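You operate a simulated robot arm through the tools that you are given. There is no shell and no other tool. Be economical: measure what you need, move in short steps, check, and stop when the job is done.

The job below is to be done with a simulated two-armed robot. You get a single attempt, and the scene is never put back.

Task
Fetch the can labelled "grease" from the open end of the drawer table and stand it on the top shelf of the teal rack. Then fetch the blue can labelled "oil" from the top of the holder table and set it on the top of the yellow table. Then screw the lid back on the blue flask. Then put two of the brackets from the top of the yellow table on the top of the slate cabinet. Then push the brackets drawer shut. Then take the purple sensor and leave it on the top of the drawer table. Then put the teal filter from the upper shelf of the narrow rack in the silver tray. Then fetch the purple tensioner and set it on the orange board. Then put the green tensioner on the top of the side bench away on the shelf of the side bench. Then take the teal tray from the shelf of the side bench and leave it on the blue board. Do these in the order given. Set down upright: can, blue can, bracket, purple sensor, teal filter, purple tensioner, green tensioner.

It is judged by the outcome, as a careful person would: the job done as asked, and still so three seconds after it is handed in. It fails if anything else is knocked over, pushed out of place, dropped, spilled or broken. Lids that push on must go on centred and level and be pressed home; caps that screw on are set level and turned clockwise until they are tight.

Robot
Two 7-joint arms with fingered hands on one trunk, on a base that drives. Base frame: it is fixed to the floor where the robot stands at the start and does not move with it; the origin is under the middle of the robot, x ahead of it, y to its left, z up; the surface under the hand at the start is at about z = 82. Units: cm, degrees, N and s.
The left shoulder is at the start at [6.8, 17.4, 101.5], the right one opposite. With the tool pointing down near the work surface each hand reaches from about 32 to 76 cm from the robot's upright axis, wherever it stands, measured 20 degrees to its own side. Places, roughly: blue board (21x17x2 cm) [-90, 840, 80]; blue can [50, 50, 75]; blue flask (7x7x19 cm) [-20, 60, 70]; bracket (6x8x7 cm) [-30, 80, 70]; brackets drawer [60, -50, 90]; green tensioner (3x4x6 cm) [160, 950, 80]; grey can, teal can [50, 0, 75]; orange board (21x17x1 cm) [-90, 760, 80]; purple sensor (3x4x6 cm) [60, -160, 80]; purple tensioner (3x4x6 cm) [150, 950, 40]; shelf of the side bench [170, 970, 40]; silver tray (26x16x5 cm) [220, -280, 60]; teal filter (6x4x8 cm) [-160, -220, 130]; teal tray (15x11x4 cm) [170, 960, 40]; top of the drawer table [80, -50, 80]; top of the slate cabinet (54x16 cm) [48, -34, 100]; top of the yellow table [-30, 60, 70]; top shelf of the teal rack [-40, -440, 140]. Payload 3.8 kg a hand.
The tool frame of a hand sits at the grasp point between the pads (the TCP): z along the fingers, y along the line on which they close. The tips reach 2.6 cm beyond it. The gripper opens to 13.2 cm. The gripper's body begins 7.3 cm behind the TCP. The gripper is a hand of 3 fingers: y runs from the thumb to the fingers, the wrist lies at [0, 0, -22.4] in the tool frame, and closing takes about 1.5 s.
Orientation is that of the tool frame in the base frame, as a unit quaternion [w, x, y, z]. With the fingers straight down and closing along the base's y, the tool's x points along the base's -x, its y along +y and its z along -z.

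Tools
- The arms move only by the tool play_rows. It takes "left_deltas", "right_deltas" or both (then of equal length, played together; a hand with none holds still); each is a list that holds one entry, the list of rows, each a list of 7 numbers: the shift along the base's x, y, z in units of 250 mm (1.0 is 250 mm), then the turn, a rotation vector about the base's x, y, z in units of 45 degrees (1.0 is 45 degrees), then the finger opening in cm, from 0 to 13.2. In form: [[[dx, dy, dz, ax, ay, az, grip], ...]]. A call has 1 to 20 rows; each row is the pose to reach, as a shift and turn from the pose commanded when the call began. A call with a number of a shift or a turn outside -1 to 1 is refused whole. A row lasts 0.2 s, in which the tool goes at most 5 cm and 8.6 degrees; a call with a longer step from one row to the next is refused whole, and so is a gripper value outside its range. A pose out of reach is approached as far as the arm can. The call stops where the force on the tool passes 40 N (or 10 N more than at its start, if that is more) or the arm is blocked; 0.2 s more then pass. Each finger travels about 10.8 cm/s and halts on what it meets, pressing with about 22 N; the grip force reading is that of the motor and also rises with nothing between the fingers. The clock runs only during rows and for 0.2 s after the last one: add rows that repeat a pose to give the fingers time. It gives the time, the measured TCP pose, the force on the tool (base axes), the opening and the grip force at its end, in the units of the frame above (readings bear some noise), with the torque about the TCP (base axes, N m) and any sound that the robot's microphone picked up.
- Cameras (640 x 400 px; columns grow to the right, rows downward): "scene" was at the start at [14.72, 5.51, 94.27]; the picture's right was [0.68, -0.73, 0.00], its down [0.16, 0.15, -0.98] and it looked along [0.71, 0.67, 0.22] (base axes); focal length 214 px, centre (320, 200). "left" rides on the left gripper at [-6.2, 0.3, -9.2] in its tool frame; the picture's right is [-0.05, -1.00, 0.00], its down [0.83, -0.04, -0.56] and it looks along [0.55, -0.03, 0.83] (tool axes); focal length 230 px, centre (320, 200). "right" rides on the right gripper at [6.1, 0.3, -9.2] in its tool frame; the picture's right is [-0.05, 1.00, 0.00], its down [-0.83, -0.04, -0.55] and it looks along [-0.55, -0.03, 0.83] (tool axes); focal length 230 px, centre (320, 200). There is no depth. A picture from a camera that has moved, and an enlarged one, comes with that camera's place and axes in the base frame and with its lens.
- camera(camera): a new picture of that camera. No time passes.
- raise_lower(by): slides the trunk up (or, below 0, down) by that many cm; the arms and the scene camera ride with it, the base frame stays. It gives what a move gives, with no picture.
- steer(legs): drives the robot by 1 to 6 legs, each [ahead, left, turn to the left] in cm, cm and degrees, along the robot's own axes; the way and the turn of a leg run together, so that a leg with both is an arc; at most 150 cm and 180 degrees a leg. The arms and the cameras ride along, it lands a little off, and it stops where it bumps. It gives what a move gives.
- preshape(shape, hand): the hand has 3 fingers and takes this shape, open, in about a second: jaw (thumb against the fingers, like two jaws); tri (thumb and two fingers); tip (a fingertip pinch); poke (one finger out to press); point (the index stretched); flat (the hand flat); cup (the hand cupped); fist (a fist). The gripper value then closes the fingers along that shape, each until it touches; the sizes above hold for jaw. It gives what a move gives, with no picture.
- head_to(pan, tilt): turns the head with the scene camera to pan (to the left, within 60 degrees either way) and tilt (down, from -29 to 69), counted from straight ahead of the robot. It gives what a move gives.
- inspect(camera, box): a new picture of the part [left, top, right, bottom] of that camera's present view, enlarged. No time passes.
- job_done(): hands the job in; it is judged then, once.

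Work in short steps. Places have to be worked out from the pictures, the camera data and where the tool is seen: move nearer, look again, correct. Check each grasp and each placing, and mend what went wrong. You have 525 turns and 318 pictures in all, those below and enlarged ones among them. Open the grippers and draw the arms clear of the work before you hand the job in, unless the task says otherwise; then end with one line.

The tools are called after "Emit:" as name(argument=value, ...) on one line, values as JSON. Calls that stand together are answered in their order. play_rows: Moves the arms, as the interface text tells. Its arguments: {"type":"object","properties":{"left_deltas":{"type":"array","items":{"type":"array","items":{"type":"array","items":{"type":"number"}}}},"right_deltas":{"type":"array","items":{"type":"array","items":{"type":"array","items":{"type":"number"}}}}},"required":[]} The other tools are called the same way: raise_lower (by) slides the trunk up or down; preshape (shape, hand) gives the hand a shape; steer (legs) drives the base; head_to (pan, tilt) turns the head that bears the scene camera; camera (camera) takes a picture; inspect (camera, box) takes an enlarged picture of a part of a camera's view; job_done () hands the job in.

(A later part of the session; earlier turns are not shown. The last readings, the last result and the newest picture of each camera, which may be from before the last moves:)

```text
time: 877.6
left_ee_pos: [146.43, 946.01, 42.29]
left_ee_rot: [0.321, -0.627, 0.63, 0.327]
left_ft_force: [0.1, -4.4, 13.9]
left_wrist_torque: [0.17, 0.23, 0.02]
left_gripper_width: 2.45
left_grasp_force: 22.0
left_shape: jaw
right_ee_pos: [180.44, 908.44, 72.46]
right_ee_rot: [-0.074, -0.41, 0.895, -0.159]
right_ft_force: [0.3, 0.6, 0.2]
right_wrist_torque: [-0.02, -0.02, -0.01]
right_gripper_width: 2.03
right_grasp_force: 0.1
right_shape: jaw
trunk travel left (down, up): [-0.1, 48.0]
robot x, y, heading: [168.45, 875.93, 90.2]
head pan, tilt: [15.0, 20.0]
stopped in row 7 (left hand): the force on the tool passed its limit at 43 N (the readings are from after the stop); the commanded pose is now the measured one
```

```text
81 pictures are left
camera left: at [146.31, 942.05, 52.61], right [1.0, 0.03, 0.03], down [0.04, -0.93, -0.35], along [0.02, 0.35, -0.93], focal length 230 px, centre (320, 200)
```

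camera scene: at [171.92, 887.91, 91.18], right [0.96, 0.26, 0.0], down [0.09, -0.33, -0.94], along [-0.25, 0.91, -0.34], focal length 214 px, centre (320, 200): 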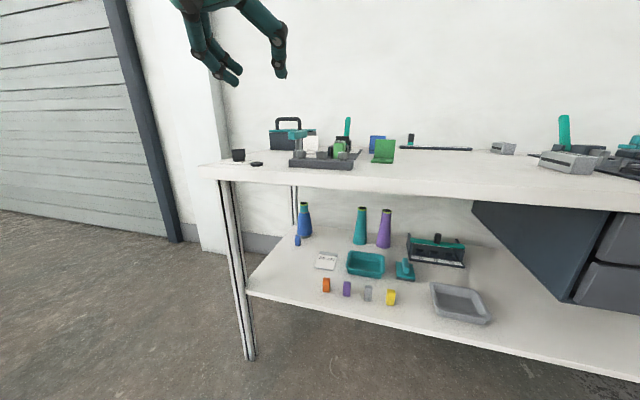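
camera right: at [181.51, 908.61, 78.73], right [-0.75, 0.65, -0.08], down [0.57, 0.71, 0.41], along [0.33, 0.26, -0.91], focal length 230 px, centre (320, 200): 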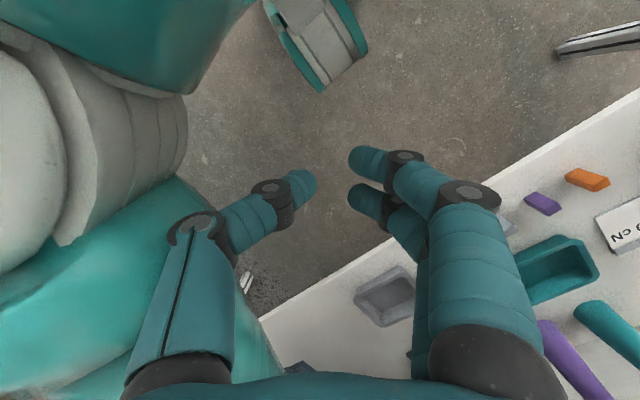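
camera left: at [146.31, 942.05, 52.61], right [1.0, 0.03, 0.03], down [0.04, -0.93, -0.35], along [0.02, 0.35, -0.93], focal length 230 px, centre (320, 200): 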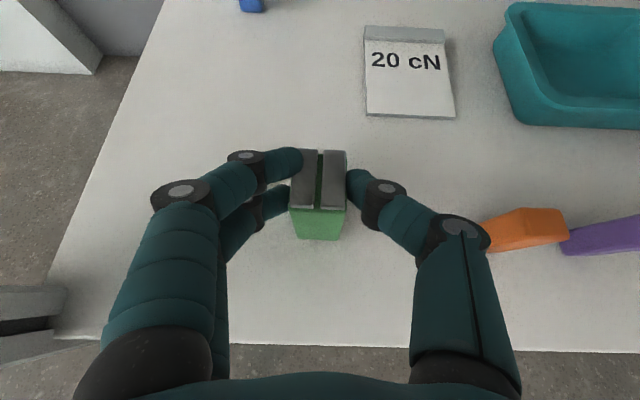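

Contact with the shelf at z≈42.3. Ease, open, and retreat.

Emit:
play_rows(left_deltas=[[[0, 0, 0.006, 0, 0, 0, 1.5], [0, 0, 0.006, 0, 0, 0, 3], [0, 0, 0.006, 0, 0, 0, 5], [0, 0, 0.006, 0, 0, 0, 5.5], [0, 0, 0.006, 0, 0, 0, 5.5], [0, -0.06, 0.06, 0, 0, 0, 5.5], [0, -0.14, 0.14, 0, 0, 0, 5.5], [0, -0.26, 0.22, 0, 0, 0, 5.5], [0, -0.38, 0.28, 0, 0, 0, 5.5]]])

Emit:
camera(camera="left")

Emit:
inspect(camera="scene", box=[160, 120, 400, 300])

```text
time: 879.6
left_ee_pos: [146.18, 936.43, 48.63]
left_ee_rot: [0.318, -0.629, 0.632, 0.323]
left_ft_force: [-0.2, -0.1, -1.2]
left_wrist_torque: [0.02, 0.02, -0.02]
left_gripper_width: 5.45
left_grasp_force: 0.1
left_shape: jaw
right_ee_pos: [180.59, 908.57, 72.62]
right_ee_rot: [-0.074, -0.409, 0.895, -0.159]
right_ft_force: [0.2, -0.7, -0.8]
right_wrist_torque: [0.02, 0.02, -0.04]
right_gripper_width: 2.02
right_grasp_force: 0.0
right_shape: jaw
trunk travel left (down, up): [-0.1, 48.0]
robot x, y, heading: [168.66, 876.52, 90.3]
head pan, tilt: [15.0, 20.0]
```

```text
80 pictures are left
camera left: at [146.04, 932.52, 59.1], right [1.0, 0.03, 0.03], down [0.04, -0.94, -0.35], along [0.02, 0.35, -0.94], focal length 230 px, centre (320, 200)
```

left: 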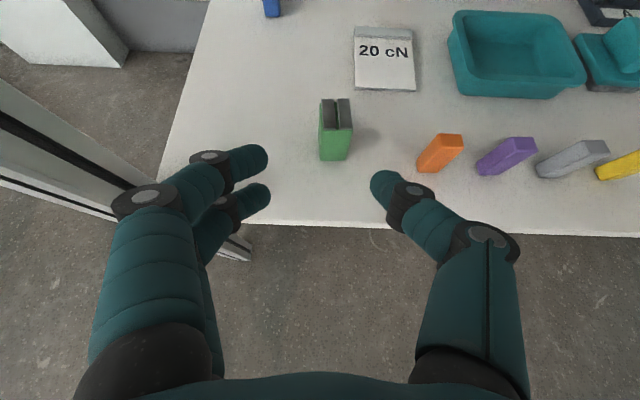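

```text
2.22 times, centred on (280, 210) of scene
camera zoom: at [165.69, 895.31, 57.57], right [0.96, 0.26, 0.0], down [0.09, -0.33, -0.94], along [-0.25, 0.91, -0.34], focal length 477 px, centre (409, 178)
```

zoom: 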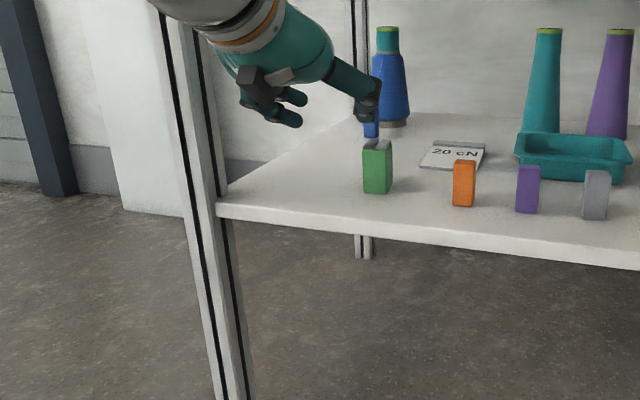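

Task 9 done: green tensioner upright on the shelf. For the teal tray I'll pinch its left wall mid-length (thumb inside). Back off, shift 15 cm right and look.

Emit:
steer(legs=[[-12, 0, 0], [0, -15, 0]])

Emit:
camera(camera="left")

```text
time: 882.4
left_ee_pos: [160.67, 924.26, 48.65]
left_ee_rot: [0.318, -0.629, 0.631, 0.325]
left_ft_force: [-0.2, 0.8, 0.3]
left_wrist_torque: [0.0, -0.02, 0.05]
left_gripper_width: 5.46
left_grasp_force: 0.2
left_shape: jaw
right_ee_pos: [194.88, 896.38, 72.55]
right_ee_rot: [-0.074, -0.41, 0.895, -0.16]
right_ft_force: [0.5, 0.0, -0.2]
right_wrist_torque: [-0.01, 0.0, 0.0]
right_gripper_width: 2.0
right_grasp_force: 0.0
right_shape: jaw
trunk travel left (down, up): [-0.1, 48.0]
robot x, y, heading: [182.62, 864.08, 90.2]
head pan, tilt: [15.0, 20.0]
```

```text
78 pictures are left
camera left: at [160.46, 920.37, 59.09], right [1.0, 0.03, 0.03], down [0.04, -0.94, -0.35], along [0.02, 0.35, -0.94], focal length 230 px, centre (320, 200)
```

left: 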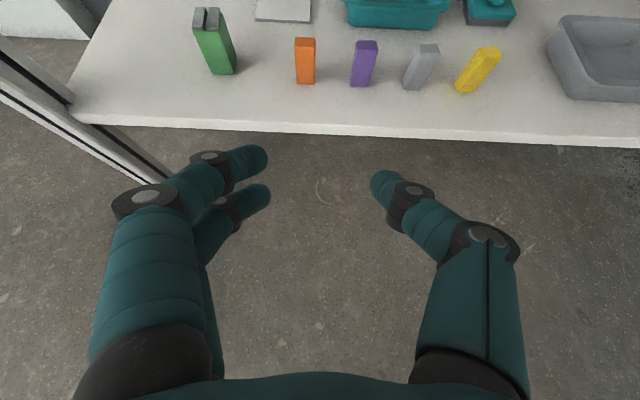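

Blocks are ~5 cm tall (top z≈42). I raise to z≈52 and drive 22 cm in, passing above them.

Emit:
play_rows(left_deltas=[[[0, 0, 0.06, 0, 0, 0, 5], [0.02, 0, 0.14, 0, 0, 0, 5], [0.02, 0, 0.14, 0, 0, 0, 5]]])

Emit:
steer(legs=[[21, 0, 0]])

Emit:
camera(camera="left")

```text
time: 883.2
left_ee_pos: [161.09, 924.26, 52.37]
left_ee_rot: [0.317, -0.629, 0.632, 0.324]
left_ft_force: [-0.7, 0.0, -0.2]
left_wrist_torque: [-0.02, 0.02, -0.02]
left_gripper_width: 5.04
left_grasp_force: 0.1
left_shape: jaw
right_ee_pos: [194.95, 896.35, 72.59]
right_ee_rot: [-0.074, -0.41, 0.895, -0.16]
right_ft_force: [-0.4, -0.1, 0.6]
right_wrist_torque: [-0.05, 0.02, 0.03]
right_gripper_width: 2.06
right_grasp_force: 0.1
right_shape: jaw
trunk travel left (down, up): [-0.1, 48.0]
robot x, y, heading: [182.62, 863.89, 90.1]
head pan, tilt: [15.0, 20.0]
```

```text
time: 884.7
left_ee_pos: [160.95, 942.36, 52.7]
left_ee_rot: [0.323, -0.626, 0.631, 0.324]
left_ft_force: [0.8, 1.0, 0.0]
left_wrist_torque: [0.02, 0.03, 0.04]
left_gripper_width: 5.04
left_grasp_force: 0.0
left_shape: jaw
right_ee_pos: [194.6, 914.11, 72.54]
right_ee_rot: [-0.072, -0.406, 0.896, -0.165]
right_ft_force: [-0.3, -0.7, 0.6]
right_wrist_torque: [-0.03, 0.0, -0.04]
right_gripper_width: 2.01
right_grasp_force: 0.0
right_shape: jaw
trunk travel left (down, up): [-0.1, 48.0]
robot x, y, heading: [182.19, 882.2, 89.9]
head pan, tilt: [15.0, 20.0]
stopped in leg 1: the robot was blocked; the commanded pose is now the measured one
```

```text
77 pictures are left
camera left: at [160.71, 938.38, 63.07], right [1.0, 0.02, 0.04], down [0.04, -0.94, -0.35], along [0.03, 0.35, -0.94], focal length 230 px, centre (320, 200)
```

left: 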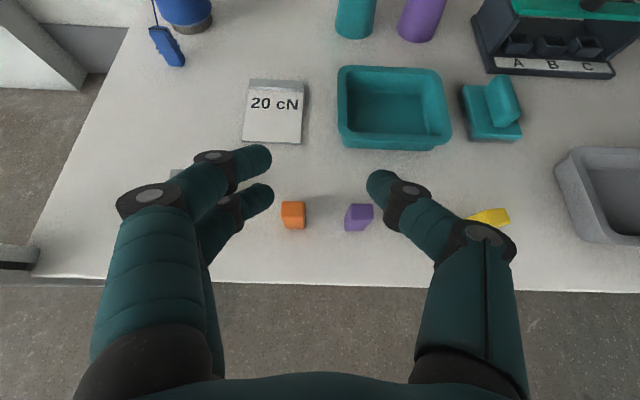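

Tray's left wall is at x≈163, mid y≈958.5, rim z≈41. I reach forward with the arm to (163, 956, 46) and check.

Emit:
play_rows(left_deltas=[[[0.02, 0.1, -0.02, 0, 0, 0, 4.5], [0.05, 0.2, -0.06, 0, 0, 0, 4.5], [0.08, 0.32, -0.12, 0, 0, 0, 4.5], [0.08, 0.44, -0.18, 0, 0, 0, 4.5], [0.08, 0.54, -0.26, 0, 0, 0, 4.5], [0.08, 0.54, -0.26, 0, 0, 0, 4.5]]])

Emit:
camera(camera="left")

```text
time: 886.1
left_ee_pos: [162.97, 955.97, 46.32]
left_ee_rot: [0.323, -0.626, 0.631, 0.326]
left_ft_force: [0.8, -0.1, -0.1]
left_wrist_torque: [0.0, -0.01, -0.01]
left_gripper_width: 4.55
left_grasp_force: 0.0
left_shape: jaw
right_ee_pos: [194.5, 914.23, 72.62]
right_ee_rot: [-0.072, -0.406, 0.896, -0.167]
right_ft_force: [0.5, 0.3, -0.1]
right_wrist_torque: [0.01, 0.0, 0.03]
right_gripper_width: 2.03
right_grasp_force: 0.1
right_shape: jaw
trunk travel left (down, up): [-0.1, 48.0]
robot x, y, heading: [182.76, 882.43, 90.0]
head pan, tilt: [15.0, 20.0]
```

```text
76 pictures are left
camera left: at [162.78, 952.01, 56.76], right [1.0, 0.03, 0.04], down [0.04, -0.93, -0.36], along [0.02, 0.36, -0.93], focal length 230 px, centre (320, 200)
```

left: 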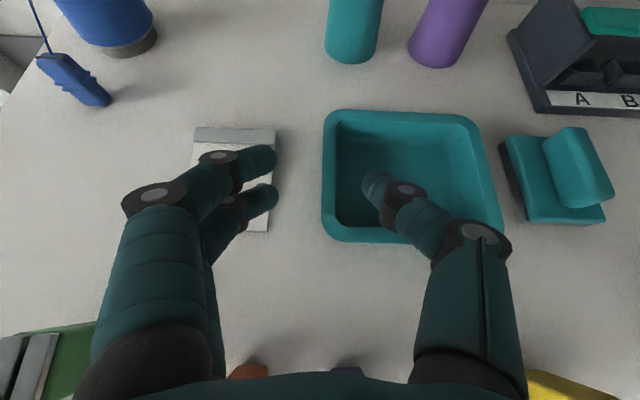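

Very good: the wall is between pair (outside) and thumb (inside). Shift +0.8 x, +2.3 y and lower to z≈41.

Emit:
play_rows(left_deltas=[[[0.02, 0.04, 0, 0, 0, 0, 4.5], [0.032, 0.08, -0.04, 0, 0, 0, 4.5], [0.032, 0.09, -0.1, 0, 0, 0, 4.5], [0.032, 0.09, -0.16, 0, 0, 0, 4.5], [0.032, 0.09, -0.21, 0, 0, 0, 4.5], [0.032, 0.09, -0.21, 0, 0, 0, 4.5]]])

Emit:
camera(camera="left")

```text
time: 887.5
left_ee_pos: [163.05, 956.04, 46.46]
left_ee_rot: [0.322, -0.627, 0.631, 0.326]
left_ft_force: [-0.1, 0.0, 0.6]
left_wrist_torque: [0.0, 0.0, 0.0]
left_gripper_width: 4.54
left_grasp_force: 0.1
left_shape: jaw
left hand out of reach, approached as far as the arm can: row 1, 2, 3, 4, 5, 6
right_ee_pos: [194.62, 914.29, 72.43]
right_ee_rot: [-0.073, -0.406, 0.896, -0.167]
right_ft_force: [0.1, 0.1, 0.4]
right_wrist_torque: [0.03, 0.0, 0.02]
right_gripper_width: 2.03
right_grasp_force: 0.0
right_shape: jaw
trunk travel left (down, up): [-0.1, 48.0]
robot x, y, heading: [182.51, 882.79, 90.1]
head pan, tilt: [15.0, 20.0]
```

```text
75 pictures are left
camera left: at [162.83, 951.97, 56.77], right [1.0, 0.03, 0.04], down [0.04, -0.93, -0.35], along [0.02, 0.36, -0.93], focal length 230 px, centre (320, 200)
```

left: 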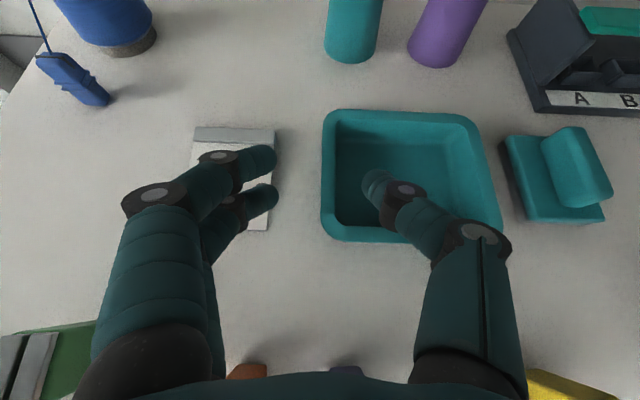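

The arm is at its limit. I'll use a steeper pitch (-7°) and grip nearer the front of the wall, around y≈954, z≈41: first retract slightly and pitch down.

Emit:
play_rows(left_deltas=[[[0.01, -0.04, 0, -0.07, 0, 0, 4.5], [0.03, -0.07, -0.02, -0.14, 0, 0, 4.5], [0.035, -0.08, -0.06, -0.15, 0, 0, 4.5], [0.035, -0.08, -0.1, -0.15, 0, 0, 4.5], [0.035, -0.08, -0.14, -0.15, 0, 0, 4.5], [0.035, -0.08, -0.18, -0.15, 0, 0, 4.5], [0.035, -0.08, -0.21, -0.15, 0, 0, 4.5]]])

Emit:
camera(camera="left")

```text
time: 889.1
left_ee_pos: [162.77, 953.22, 41.62]
left_ee_rot: [0.285, -0.644, 0.649, 0.288]
left_ft_force: [0.4, -1.0, -0.3]
left_wrist_torque: [-0.04, -0.01, 0.0]
left_gripper_width: 4.53
left_grasp_force: 0.2
left_shape: jaw
left hand out of reach, approached as far as the arm can: row 4, 5, 6, 7
right_ee_pos: [194.52, 914.21, 72.45]
right_ee_rot: [-0.073, -0.406, 0.896, -0.167]
right_ft_force: [0.4, 0.0, 0.1]
right_wrist_torque: [-0.01, 0.01, -0.01]
right_gripper_width: 2.01
right_grasp_force: 0.0
right_shape: jaw
trunk travel left (down, up): [-0.1, 48.0]
robot x, y, heading: [182.3, 882.57, 90.0]
head pan, tilt: [15.0, 20.0]
```

```text
74 pictures are left
camera left: at [162.53, 950.34, 52.42], right [1.0, 0.03, 0.03], down [0.04, -0.97, -0.24], along [0.02, 0.24, -0.97], focal length 230 px, centre (320, 200)
```

left: 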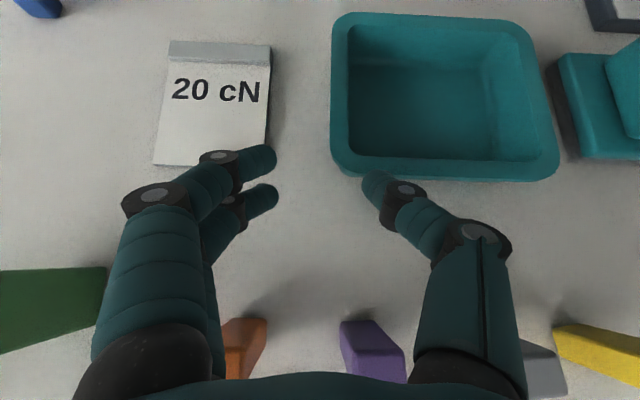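

I need ~5 cm more reach. Rotating the base -30° brings the left shoulder forward, so: lift, back out, and turn.

Emit:
play_rows(left_deltas=[[[0, -0.05, 0.08, 0, 0, 0, 4.5], [0, -0.1, 0.18, 0, 0, 0, 4.5], [0, -0.15, 0.3, 0, 0, 0, 4.5], [0, -0.2, 0.4, 0, 0, 0, 4.5]]])

Emit:
steer(legs=[[-42, 0, 0], [0, 0, -30]])

Emit:
camera(camera="scene")

```text
time: 890.1
left_ee_pos: [162.88, 947.75, 51.64]
left_ee_rot: [0.284, -0.645, 0.649, 0.287]
left_ft_force: [-0.5, 0.1, 0.1]
left_wrist_torque: [0.02, 0.01, -0.02]
left_gripper_width: 4.53
left_grasp_force: 0.0
left_shape: jaw
right_ee_pos: [194.58, 914.17, 72.42]
right_ee_rot: [-0.073, -0.406, 0.895, -0.167]
right_ft_force: [0.6, 0.5, -0.1]
right_wrist_torque: [0.0, -0.04, -0.01]
right_gripper_width: 2.0
right_grasp_force: 0.0
right_shape: jaw
trunk travel left (down, up): [-0.1, 48.0]
robot x, y, heading: [182.81, 883.12, 90.3]
head pan, tilt: [15.0, 20.0]
```

```text
time: 894.2
left_ee_pos: [198.94, 907.96, 51.02]
left_ee_rot: [0.346, -0.453, 0.797, 0.201]
left_ft_force: [0.0, -0.6, -0.3]
left_wrist_torque: [0.02, 0.03, -0.01]
left_gripper_width: 4.57
left_grasp_force: 0.1
left_shape: jaw
right_ee_pos: [209.42, 863.07, 72.24]
right_ee_rot: [-0.118, -0.157, 0.969, -0.146]
right_ft_force: [0.6, 0.6, -0.9]
right_wrist_torque: [0.0, 0.01, 0.01]
right_gripper_width: 2.03
right_grasp_force: 0.1
right_shape: jaw
trunk travel left (down, up): [-0.1, 48.0]
robot x, y, heading: [182.24, 841.48, 59.7]
head pan, tilt: [15.0, 20.0]
```

```text
73 pictures are left
camera scene: at [189.95, 859.06, 57.57], right [0.96, -0.26, 0.0], down [-0.09, -0.33, -0.94], along [0.25, 0.91, -0.34], focal length 214 px, centre (320, 200)
```

scene: 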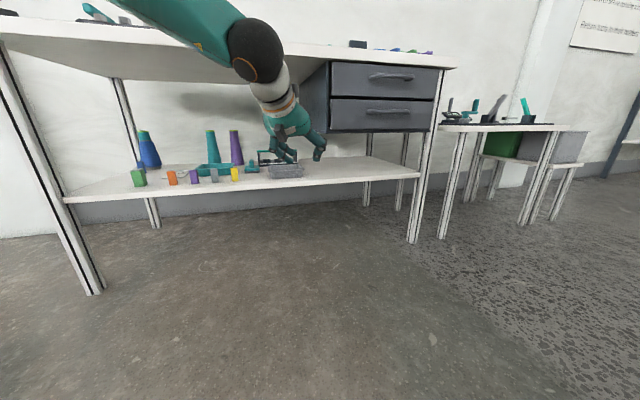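

Rotate the tool +30° back to +y and swing the hand left.

Emit:
play_rows(left_deltas=[[[-0.15, 0, 0.02, 0, 0, 0.1, 4.5], [-0.3, 0, 0.02, 0, 0, 0.2, 4.5], [-0.45, 0, 0.02, 0, 0, 0.3, 4.5], [-0.6, 0, 0.02, 0, 0, 0.4, 4.5], [-0.75, 0, 0.02, 0, 0, 0.5, 4.5], [-0.9, 0, 0.02, 0, 0, 0.6, 4.5], [-0.97, 0, 0.02, 0, 0, 0.667, 4.5], [-0.97, 0, 0.02, 0, 0, 0.667, 4.5]]])

Emit:
camera(camera="left")

```text
time: 896.0
left_ee_pos: [174.25, 907.8, 51.46]
left_ee_rot: [0.282, -0.643, 0.653, 0.284]
left_ft_force: [0.1, -0.3, -0.2]
left_wrist_torque: [-0.03, 0.01, -0.01]
left_gripper_width: 4.57
left_grasp_force: 0.0
left_shape: jaw
right_ee_pos: [209.37, 863.12, 72.18]
right_ee_rot: [-0.119, -0.158, 0.969, -0.146]
right_ft_force: [0.3, 0.4, -0.6]
right_wrist_torque: [0.0, 0.02, -0.01]
right_gripper_width: 2.01
right_grasp_force: 0.0
right_shape: jaw
trunk travel left (down, up): [-0.1, 48.0]
robot x, y, heading: [182.27, 841.46, 59.9]
head pan, tilt: [15.0, 20.0]
```

```text
72 pictures are left
camera left: at [174.11, 905.14, 62.2], right [1.0, 0.02, 0.03], down [0.03, -0.97, -0.23], along [0.02, 0.23, -0.97], focal length 230 px, centre (320, 200)
```

left: 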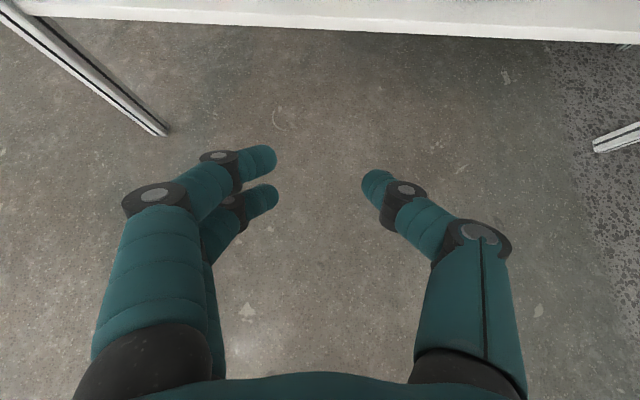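

Drive diagonally so the hand comes to (163.8, ~946) above the blocks.

Emit:
steer(legs=[[27.5, 28, 0]])

Emit:
camera(camera="left")

```text
time: 899.0
left_ee_pos: [164.56, 945.42, 51.41]
left_ee_rot: [0.282, -0.643, 0.652, 0.285]
left_ft_force: [-1.0, -0.5, 0.2]
left_wrist_torque: [0.0, 0.01, 0.0]
left_gripper_width: 4.53
left_grasp_force: 0.0
left_shape: jaw
right_ee_pos: [199.64, 900.8, 72.19]
right_ee_rot: [-0.117, -0.159, 0.969, -0.147]
right_ft_force: [0.1, 0.1, 0.5]
right_wrist_torque: [0.01, 0.02, 0.0]
right_gripper_width: 2.0
right_grasp_force: 0.2
right_shape: jaw
trunk travel left (down, up): [-0.1, 48.0]
robot x, y, heading: [172.81, 879.1, 59.8]
head pan, tilt: [15.0, 20.0]
```

```text
71 pictures are left
camera left: at [164.32, 942.95, 62.19], right [1.0, 0.03, 0.03], down [0.03, -0.97, -0.23], along [0.02, 0.23, -0.97], focal length 230 px, centre (320, 200)
```

left: 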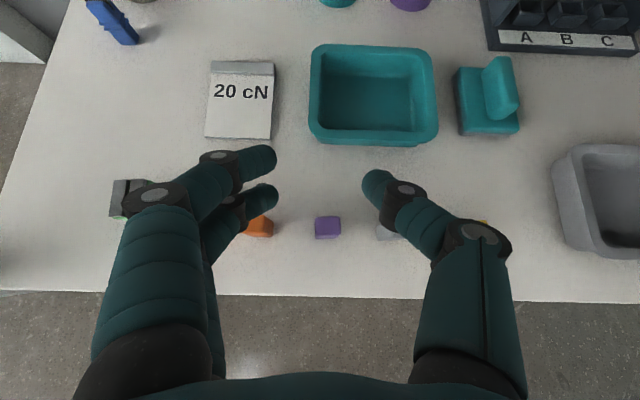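

No blocking now. Reach forward to (163.9, 958.5, 46).

Emit:
play_rows(left_deltas=[[[-0.01, 0.1, 0, 0, 0, 0, 4.5], [-0.02, 0.2, -0.02, 0, 0, 0, 4.5], [-0.025, 0.32, -0.07, 0, 0, 0, 4.5], [-0.025, 0.44, -0.13, 0, 0, 0, 4.5], [-0.025, 0.52, -0.2, 0, 0, 0, 4.5], [-0.025, 0.52, -0.2, 0, 0, 0, 4.5]]])

Emit:
camera(camera="left")

```text
time: 900.4
left_ee_pos: [163.91, 958.89, 46.46]
left_ee_rot: [0.283, -0.643, 0.653, 0.284]
left_ft_force: [-0.6, 0.2, 0.5]
left_wrist_torque: [0.01, -0.04, 0.04]
left_gripper_width: 4.52
left_grasp_force: 0.0
left_shape: jaw
right_ee_pos: [199.57, 900.83, 72.06]
right_ee_rot: [-0.118, -0.159, 0.969, -0.147]
right_ft_force: [0.4, -0.7, 0.8]
right_wrist_torque: [0.01, 0.01, -0.02]
right_gripper_width: 2.03
right_grasp_force: 0.0
right_shape: jaw
trunk travel left (down, up): [-0.1, 48.0]
robot x, y, heading: [172.41, 879.12, 59.7]
head pan, tilt: [15.0, 20.0]
```

```text
70 pictures are left
camera left: at [163.69, 956.16, 57.25], right [1.0, 0.03, 0.03], down [0.03, -0.97, -0.23], along [0.02, 0.23, -0.97], focal length 230 px, centre (320, 200)
```

left: 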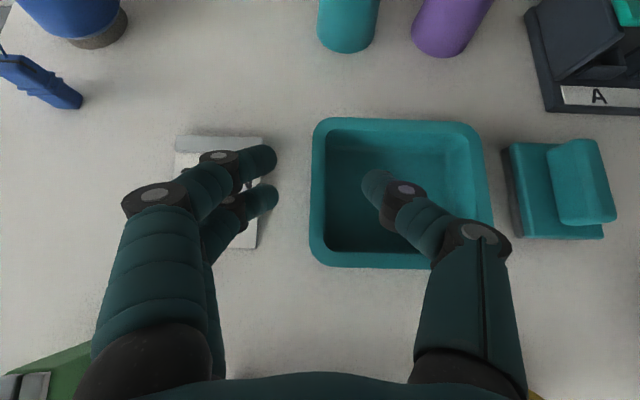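

The wall is centred between the fingers. Lower to z≈40.8.

Emit:
play_rows(left_deltas=[[[0, 0, -0.08, 0, 0, 0, 4.5], [0, 0, -0.15, 0, 0, 0, 4.5], [0, 0, -0.2, 0, 0, 0, 4.5], [0, 0, -0.225, 0, 0, 0, 4.5], [0, 0, -0.225, 0, 0, 0, 4.5]]])

Emit:
camera(camera="left")

```text
time: 901.6
left_ee_pos: [163.87, 958.8, 40.9]
left_ee_rot: [0.282, -0.643, 0.652, 0.284]
left_ft_force: [0.8, 0.1, 0.9]
left_wrist_torque: [-0.04, 0.0, 0.0]
left_gripper_width: 4.54
left_grasp_force: 0.0
left_shape: jaw
right_ee_pos: [199.55, 900.84, 72.08]
right_ee_rot: [-0.118, -0.158, 0.969, -0.146]
right_ft_force: [1.3, -0.3, 0.9]
right_wrist_torque: [-0.01, -0.01, -0.02]
right_gripper_width: 2.02
right_grasp_force: 0.0
right_shape: jaw
trunk travel left (down, up): [-0.1, 48.0]
robot x, y, heading: [172.79, 878.95, 60.0]
head pan, tilt: [15.0, 20.0]
```

```text
69 pictures are left
camera left: at [163.68, 956.13, 51.69], right [1.0, 0.03, 0.03], down [0.03, -0.97, -0.23], along [0.02, 0.23, -0.97], focal length 230 px, centre (320, 200)
```

left: 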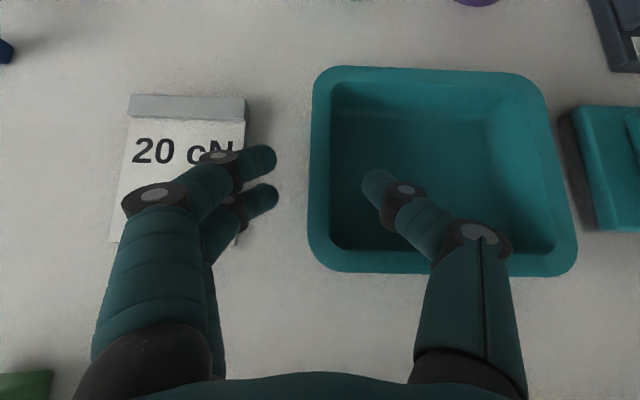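

Close on the wall.

Emit:
play_rows(left_deltas=[[[0, 0, 0, 0, 0, 0, 3.5], [0, 0, 0, 0, 0, 0, 2.5], [0, 0, 0, 0, 0, 0, 1.5], [0, 0, 0, 0, 0, 0, 0.5], [0, 0, 0, 0, 0, 0, 0], [0, 0, 0, 0, 0, 0, 0], [0, 0, 0, 0, 0, 0, 0], [0, 0, 0, 0, 0, 0, 0]]])

Emit:
camera(camera="left")

```text
time: 903.4
left_ee_pos: [163.98, 958.8, 40.92]
left_ee_rot: [0.282, -0.643, 0.653, 0.284]
left_ft_force: [1.0, -0.4, -0.1]
left_wrist_torque: [0.03, -0.05, -0.04]
left_gripper_width: 0.0
left_grasp_force: 21.9
left_shape: jaw
right_ee_pos: [199.59, 900.86, 72.15]
right_ee_rot: [-0.118, -0.158, 0.969, -0.146]
right_ft_force: [-0.7, 0.6, 0.6]
right_wrist_torque: [0.0, 0.01, 0.02]
right_gripper_width: 2.02
right_grasp_force: 0.1
right_shape: jaw
trunk travel left (down, up): [-0.1, 48.0]
robot x, y, heading: [173.02, 879.28, 60.1]
head pan, tilt: [15.0, 20.0]
```

```text
68 pictures are left
camera left: at [163.68, 956.13, 51.71], right [1.0, 0.03, 0.03], down [0.03, -0.97, -0.23], along [0.02, 0.23, -0.97], focal length 230 px, centre (320, 200)
```

left: 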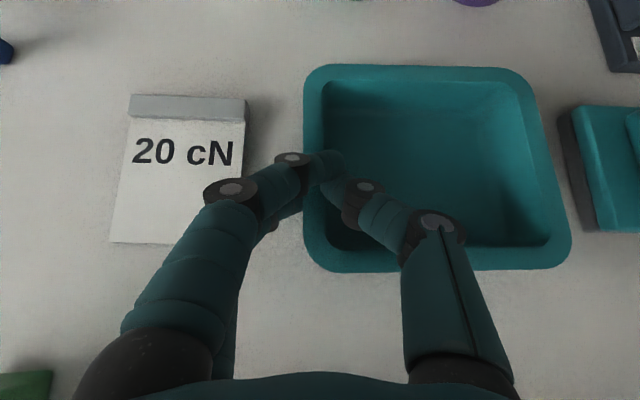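

Width reads 0 (thin wall). I test with a small lift.

Emit:
play_rows(left_deltas=[[[0, 0, 0.03, 0, 0, 0, 0], [0, 0, 0.06, 0, 0, 0, 0], [0, 0, 0.08, 0, 0, 0, 0], [0, 0, 0.08, 0, 0, 0, 0]]])

Emit:
camera(camera="left")

Emit:
head_to(pan=45, tilt=15)

Emit:
camera(camera="scene")

```text
time: 904.4
left_ee_pos: [163.84, 958.65, 42.95]
left_ee_rot: [0.281, -0.644, 0.653, 0.285]
left_ft_force: [0.9, 0.2, -0.1]
left_wrist_torque: [0.02, -0.02, -0.04]
left_gripper_width: 0.01
left_grasp_force: 21.7
left_shape: jaw
right_ee_pos: [199.67, 900.97, 72.12]
right_ee_rot: [-0.119, -0.159, 0.969, -0.146]
right_ft_force: [0.1, -0.4, -0.1]
right_wrist_torque: [0.0, 0.02, 0.01]
right_gripper_width: 2.0
right_grasp_force: 0.0
right_shape: jaw
trunk travel left (down, up): [-0.1, 48.0]
robot x, y, heading: [172.68, 879.48, 59.9]
head pan, tilt: [15.0, 20.0]
```

```text
67 pictures are left
camera left: at [163.63, 956.06, 53.72], right [1.0, 0.03, 0.03], down [0.03, -0.97, -0.23], along [0.02, 0.23, -0.97], focal length 230 px, centre (320, 200)
```

left: 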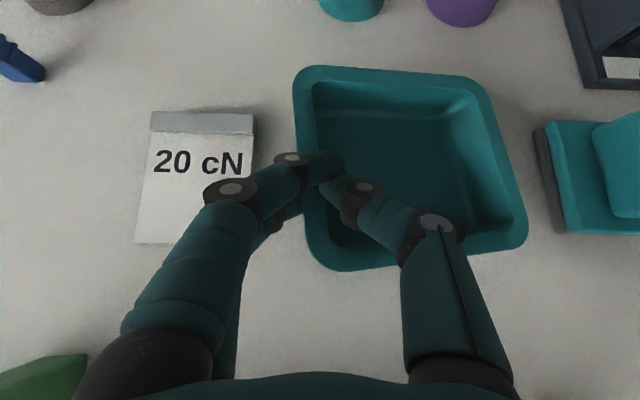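

```text
time: 905.3
left_ee_pos: [163.88, 958.74, 43.01]
left_ee_rot: [0.281, -0.644, 0.652, 0.286]
left_ft_force: [-0.6, 0.3, -0.1]
left_wrist_torque: [0.04, -0.02, -0.06]
left_gripper_width: 0.0
left_grasp_force: 21.8
left_shape: jaw
right_ee_pos: [199.7, 900.9, 72.14]
right_ee_rot: [-0.118, -0.159, 0.969, -0.147]
right_ft_force: [0.9, -0.4, 1.1]
right_wrist_torque: [0.02, -0.03, 0.0]
right_gripper_width: 2.05
right_grasp_force: 0.0
right_shape: jaw
trunk travel left (down, up): [-0.1, 48.0]
robot x, y, heading: [172.7, 879.09, 59.6]
head pan, tilt: [45.0, 15.0]
```

```text
66 pictures are left
camera scene: at [175.36, 896.92, 58.38], right [0.97, 0.26, 0.0], down [0.07, -0.25, -0.97], along [-0.25, 0.93, -0.26], focal length 214 px, centre (320, 200)
```

scene: 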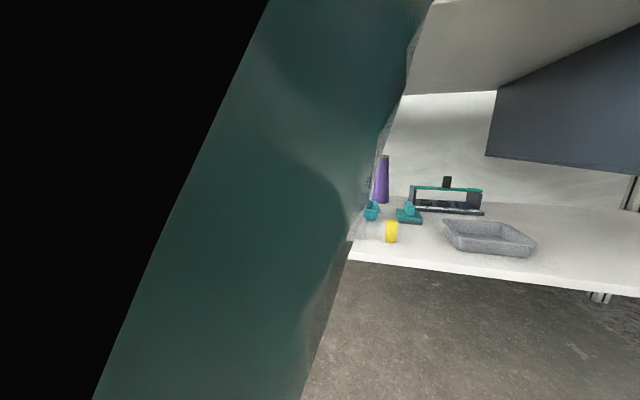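

The left side lifted with the grip. I lift further to see whether the tray hangs level enough.

Emit:
play_rows(left_deltas=[[[0, 0, 0.06, 0, 0, 0, 0], [0, 0, 0.12, 0, 0, 0, 0], [0, 0, 0.18, 0, 0, 0, 0], [0, 0, 0.24, 0, 0, 0, 0], [0, 0, 0.24, 0, 0, 0, 0]]])

Emit:
camera(camera="left")

```text
time: 906.5
left_ee_pos: [163.93, 958.65, 48.93]
left_ee_rot: [0.282, -0.643, 0.653, 0.284]
left_ft_force: [0.6, 0.6, -1.6]
left_wrist_torque: [-0.03, 0.09, 0.0]
left_gripper_width: 0.0
left_grasp_force: 22.0
left_shape: jaw
right_ee_pos: [199.67, 900.95, 72.16]
right_ee_rot: [-0.118, -0.158, 0.969, -0.146]
right_ft_force: [0.1, -0.5, -0.5]
right_wrist_torque: [0.01, -0.03, 0.01]
right_gripper_width: 2.01
right_grasp_force: 0.1
right_shape: jaw
trunk travel left (down, up): [-0.1, 48.0]
robot x, y, heading: [172.78, 879.19, 59.6]
head pan, tilt: [45.0, 15.0]
```

```text
65 pictures are left
camera left: at [163.83, 955.98, 59.71], right [1.0, 0.03, 0.03], down [0.03, -0.97, -0.23], along [0.02, 0.23, -0.97], focal length 230 px, centre (320, 200)
```

left: 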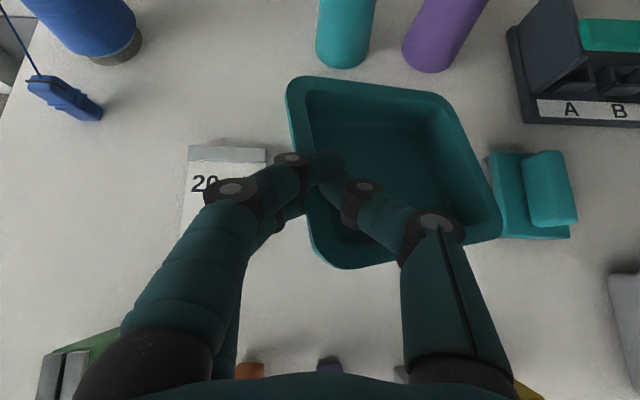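

It hangs with ~12° droop to the right. I lift another 3.5 cm (clear of blocks, under the bench top) and back straight out (-y).

Emit:
play_rows(left_deltas=[[[0, 0, 0.05, 0, 0, 0, 0], [0, 0, 0.1, 0, 0, 0, 0], [0, 0, 0.14, 0, 0, 0, 0], [0, 0, 0.14, 0, 0, 0, 0]]])

Emit:
steer(legs=[[-22, -12.7, 0], [-22, -12.7, 0]])

Emit:
camera(camera="left")

Emit:
camera(camera="scene")

```text
time: 907.5
left_ee_pos: [163.78, 958.71, 52.43]
left_ee_rot: [0.282, -0.643, 0.653, 0.284]
left_ft_force: [0.5, -0.5, -1.1]
left_wrist_torque: [-0.05, 0.07, -0.03]
left_gripper_width: 0.03
left_grasp_force: 22.4
left_shape: jaw
right_ee_pos: [199.61, 900.9, 72.16]
right_ee_rot: [-0.117, -0.158, 0.97, -0.146]
right_ft_force: [-0.6, -0.3, -0.5]
right_wrist_torque: [0.01, -0.03, 0.03]
right_gripper_width: 1.99
right_grasp_force: 0.1
right_shape: jaw
trunk travel left (down, up): [-0.1, 48.0]
robot x, y, heading: [172.87, 879.06, 59.7]
head pan, tilt: [45.0, 15.0]
```

```text
time: 910.8
left_ee_pos: [163.67, 907.91, 52.42]
left_ee_rot: [0.282, -0.644, 0.651, 0.285]
left_ft_force: [0.4, 0.4, -0.9]
left_wrist_torque: [-0.03, 0.11, 0.0]
left_gripper_width: 0.01
left_grasp_force: 22.0
left_shape: jaw
right_ee_pos: [199.59, 850.36, 72.26]
right_ee_rot: [-0.119, -0.159, 0.969, -0.146]
right_ft_force: [0.4, 0.1, 1.3]
right_wrist_torque: [-0.03, 0.02, 0.02]
right_gripper_width: 2.04
right_grasp_force: 0.0
right_shape: jaw
trunk travel left (down, up): [-0.1, 48.0]
robot x, y, heading: [172.58, 828.73, 59.9]
head pan, tilt: [45.0, 15.0]
```

```text
64 pictures are left
camera left: at [163.45, 905.25, 63.17], right [1.0, 0.03, 0.03], down [0.03, -0.97, -0.23], along [0.02, 0.23, -0.97], focal length 230 px, centre (320, 200)
```

left: 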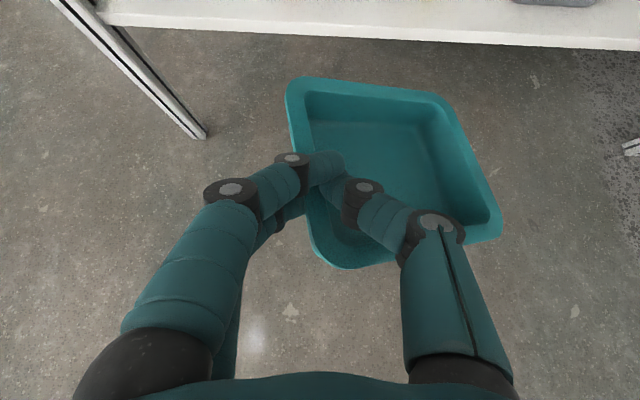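

```text
63 pictures are left
camera scene: at [175.33, 846.24, 58.39], right [0.97, 0.26, 0.0], down [0.07, -0.25, -0.97], along [-0.25, 0.93, -0.26], focal length 214 px, centre (320, 200)
```

scene: 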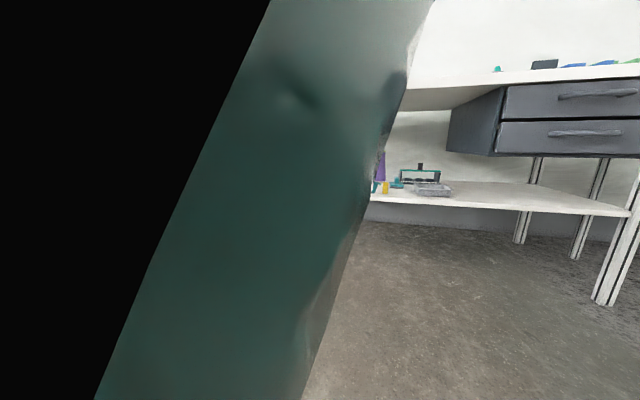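

Out and stable. Raise the trunk, then turn clockwise in steps to face -y.

Emit:
raise_lower(by=42)

Emit:
steer(legs=[[0, 0, -50], [0, 0, -50], [0, 0, -50]])

Emit:
camera(camera="left")

```text
refused: 42 is not a number from -40 to 40
```

```text
time: 918.0
left_ee_pos: [221.3, 765.03, 52.42]
left_ee_rot: [0.35, 0.458, 0.793, -0.196]
left_ft_force: [-0.8, -0.4, -1.5]
left_wrist_torque: [0.06, -0.07, 0.0]
left_gripper_width: 0.0
left_grasp_force: 22.2
left_shape: jaw
right_ee_pos: [160.78, 796.18, 72.05]
right_ee_rot: [-0.172, 0.892, 0.412, 0.075]
right_ft_force: [0.0, -0.2, 0.4]
right_wrist_torque: [0.02, 0.0, -0.02]
right_gripper_width: 2.01
right_grasp_force: 0.0
right_shape: jaw
trunk travel left (down, up): [-0.1, 48.0]
robot x, y, heading: [172.65, 828.54, -89.1]
head pan, tilt: [45.0, 15.0]
```

```text
62 pictures are left
camera left: at [220.19, 767.3, 63.17], right [-0.84, -0.53, 0.03], down [-0.53, 0.82, -0.23], along [0.1, -0.21, -0.97], focal length 230 px, centre (320, 200)
```

left: 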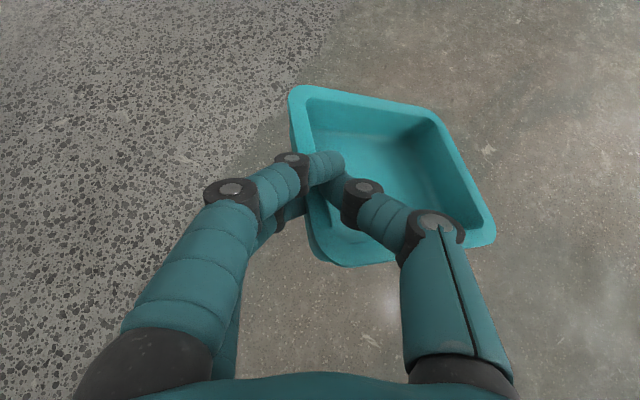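

Tray still held. Raise the trunk 38 cm now.

Emit:
raise_lower(by=38)

Emit:
steer(legs=[[-53, -90, -0.9], [-53, -90, 0]])

Emit:
camera(camera="left")

```text
time: 921.6
left_ee_pos: [221.35, 764.97, 90.27]
left_ee_rot: [0.348, 0.458, 0.794, -0.196]
left_ft_force: [0.8, 0.5, -1.4]
left_wrist_torque: [0.08, -0.01, -0.01]
left_gripper_width: 0.0
left_grasp_force: 21.8
left_shape: jaw
right_ee_pos: [160.83, 796.06, 110.03]
right_ee_rot: [-0.172, 0.892, 0.411, 0.076]
right_ft_force: [-0.5, 0.3, -0.2]
right_wrist_torque: [0.0, -0.02, -0.01]
right_gripper_width: 2.03
right_grasp_force: 0.1
right_shape: jaw
trunk travel left (down, up): [-38.1, 10.0]
robot x, y, heading: [172.77, 828.43, -89.2]
head pan, tilt: [45.0, 15.0]
```

```text
time: 937.7
left_ee_pos: [42.51, 871.98, 90.29]
left_ee_rot: [0.352, 0.445, 0.801, -0.191]
left_ft_force: [0.6, -0.2, -1.7]
left_wrist_torque: [0.09, -0.04, 0.0]
left_gripper_width: 0.0
left_grasp_force: 22.3
left_shape: jaw
right_ee_pos: [-19.03, 901.04, 110.01]
right_ee_rot: [-0.173, 0.885, 0.426, 0.072]
right_ft_force: [-0.3, -0.3, -0.3]
right_wrist_torque: [-0.02, 0.0, -0.01]
right_gripper_width: 2.0
right_grasp_force: 0.1
right_shape: jaw
trunk travel left (down, up): [-38.1, 10.0]
robot x, y, heading: [-8.07, 933.98, -87.7]
head pan, tilt: [45.0, 15.0]
```

```text
61 pictures are left
camera left: at [41.32, 874.19, 101.17], right [-0.83, -0.56, 0.03], down [-0.55, 0.8, -0.23], along [0.11, -0.21, -0.97], focal length 230 px, centre (320, 200)
```

left: 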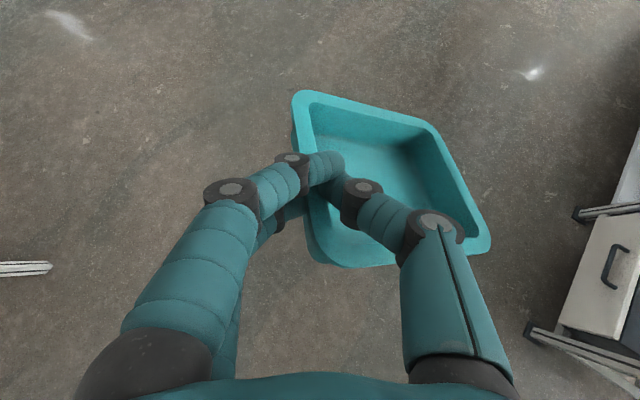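

I'll keep this hand pose: tray centre is offset ≈(-2.7,-5) from TCP. Raise 8 cm and strafe west to x≈-137, then approach the blue board from the north.

Emit:
raise_lower(by=8)

Emit:
steer(legs=[[0, -65, 0], [0, -64, 0]])

Emit:
head_to(pan=35, tilt=25)

Emit:
camera(camera="scene")

Emit:
camera(camera="left")

```text
time: 938.9
left_ee_pos: [42.43, 871.9, 98.17]
left_ee_rot: [0.351, 0.445, 0.802, -0.188]
left_ft_force: [-0.3, 0.2, -1.3]
left_wrist_torque: [0.05, -0.04, -0.01]
left_gripper_width: 0.03
left_grasp_force: 22.0
left_shape: jaw
right_ee_pos: [-18.93, 900.83, 117.87]
right_ee_rot: [-0.175, 0.885, 0.426, 0.073]
right_ft_force: [0.5, 0.1, -0.8]
right_wrist_torque: [-0.04, 0.01, -0.01]
right_gripper_width: 2.01
right_grasp_force: 0.1
right_shape: jaw
trunk travel left (down, up): [-46.1, 2.0]
robot x, y, heading: [-8.04, 934.0, -87.5]
head pan, tilt: [45.0, 15.0]
```

```text
time: 950.8
left_ee_pos: [-90.34, 866.42, 98.37]
left_ee_rot: [0.348, 0.461, 0.792, -0.198]
left_ft_force: [-0.1, -0.4, -0.9]
left_wrist_torque: [0.03, -0.03, -0.01]
left_gripper_width: 0.0
left_grasp_force: 22.3
left_shape: jaw
right_ee_pos: [-150.47, 898.06, 118.15]
right_ee_rot: [-0.172, 0.894, 0.406, 0.076]
right_ft_force: [0.0, -0.3, 0.1]
right_wrist_torque: [0.0, -0.01, -0.01]
right_gripper_width: 2.06
right_grasp_force: 0.0
right_shape: jaw
trunk travel left (down, up): [-46.1, 2.0]
robot x, y, heading: [-137.77, 930.39, -89.8]
head pan, tilt: [45.0, 15.0]
```

```text
time: 951.5
left_ee_pos: [-90.39, 866.36, 98.33]
left_ee_rot: [0.348, 0.462, 0.792, -0.198]
left_ft_force: [-0.3, 0.4, -1.8]
left_wrist_torque: [0.01, -0.04, 0.0]
left_gripper_width: 0.0
left_grasp_force: 22.4
left_shape: jaw
right_ee_pos: [-150.57, 898.08, 117.93]
right_ee_rot: [-0.171, 0.894, 0.406, 0.075]
right_ft_force: [0.2, 0.7, -0.8]
right_wrist_torque: [-0.01, 0.02, 0.04]
right_gripper_width: 2.02
right_grasp_force: 0.1
right_shape: jaw
trunk travel left (down, up): [-46.1, 2.0]
robot x, y, heading: [-138.21, 930.1, -89.7]
head pan, tilt: [35.0, 25.0]
```

```text
60 pictures are left
camera scene: at [-133.07, 911.98, 104.8], right [-0.82, -0.58, 0.0], down [-0.24, 0.34, -0.91], along [0.52, -0.74, -0.42], focal length 214 px, centre (320, 200)
```

scene: 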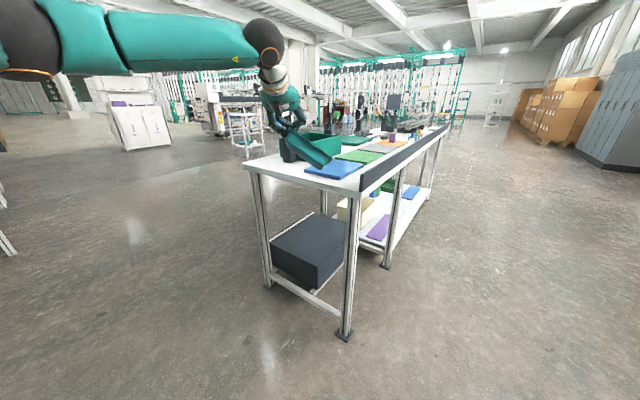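

```text
59 pictures are left
camera left: at [-91.43, 868.68, 109.15], right [-0.85, -0.53, 0.03], down [-0.52, 0.82, -0.23], along [0.1, -0.21, -0.97], focal length 230 px, centre (320, 200)
```

left: 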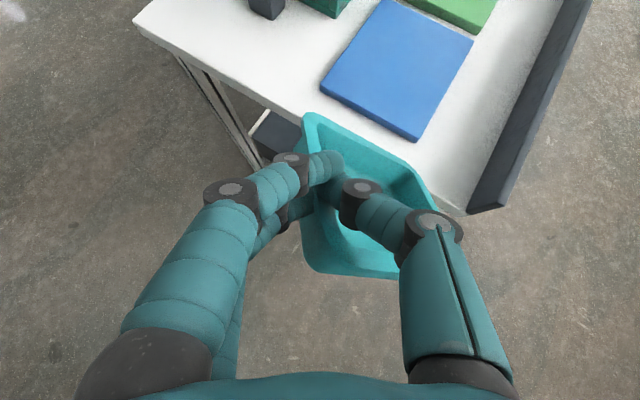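

The tray seems to have pitched in the grip; I zoom in.

Emit:
inspect(camera="scene", box=[230, 70, 430, 195])

```text
3.20 times, centred on (330, 132) of scene
camera zoom: at [-133.07, 911.98, 104.8], right [-0.82, -0.58, 0.0], down [-0.24, 0.34, -0.91], along [0.52, -0.74, -0.42], focal length 686 px, centre (288, 416)
```

zoom: 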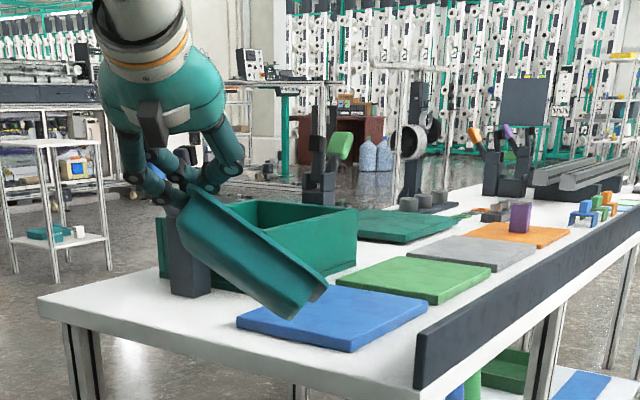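

The tray droops ~40° from the pinch. Plan: turn the tool to -y (yaw -30°), then lower so the low edge lands on the board and the tray flattens as I continue down. First the yaw.

Emit:
play_rows(left_deltas=[[[0, 0, 0, 0, 0, -0.1, 0], [0, 0, 0, 0, 0, -0.2, 0], [0, 0, 0, 0, 0, -0.3, 0], [0, 0, 0, 0, 0, -0.4, 0], [0, 0, 0, 0, 0, -0.5, 0], [0, 0, 0, 0, 0, -0.6, 0], [0, 0, 0, 0, 0, -0.667, 0], [0, 0, 0, 0, 0, -0.667, 0]]])

Emit:
camera(camera="left")

Emit:
inspect(camera="scene", box=[230, 70, 430, 195])

```text
time: 953.3
left_ee_pos: [-90.34, 866.42, 98.36]
left_ee_rot: [0.285, 0.651, 0.645, -0.281]
left_ft_force: [-0.5, 0.0, -0.8]
left_wrist_torque: [-0.01, -0.08, 0.04]
left_gripper_width: 0.0
left_grasp_force: 22.1
left_shape: jaw
right_ee_pos: [-150.46, 898.15, 118.05]
right_ee_rot: [-0.171, 0.895, 0.406, 0.075]
right_ft_force: [0.8, 0.5, -0.2]
right_wrist_torque: [0.02, -0.01, -0.01]
right_gripper_width: 2.0
right_grasp_force: 0.1
right_shape: jaw
trunk travel left (down, up): [-46.1, 2.0]
robot x, y, heading: [-138.3, 930.23, -89.7]
head pan, tilt: [35.0, 25.0]
```

```text
57 pictures are left
camera left: at [-90.11, 868.96, 109.15], right [-1.0, -0.03, 0.03], down [-0.04, 0.97, -0.23], along [-0.02, -0.23, -0.97], focal length 230 px, centre (320, 200)
```

left: 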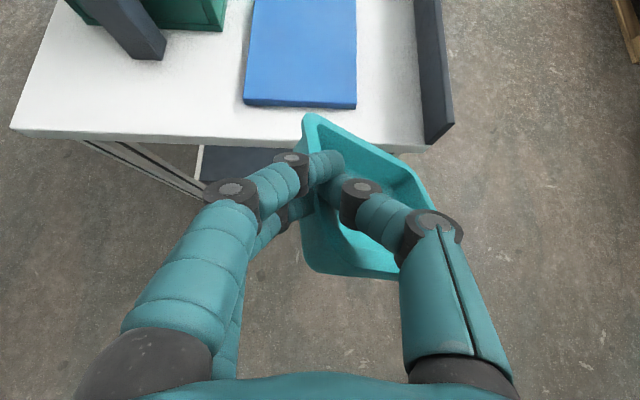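

```text
3.20 times, centred on (330, 132) of scene
camera zoom: at [-133.08, 911.98, 104.79], right [-0.82, -0.58, 0.0], down [-0.24, 0.35, -0.91], along [0.52, -0.74, -0.42], focal length 686 px, centre (288, 416)
```

zoom: 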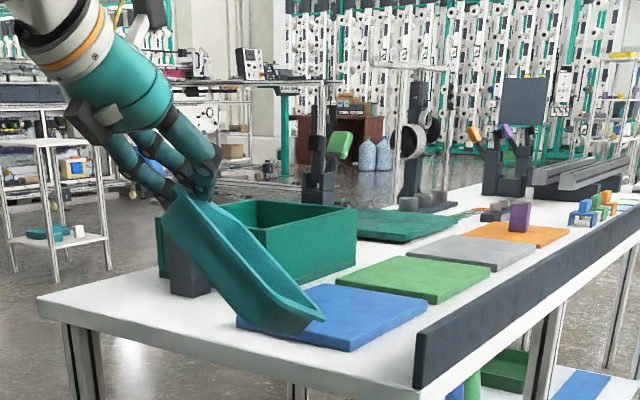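

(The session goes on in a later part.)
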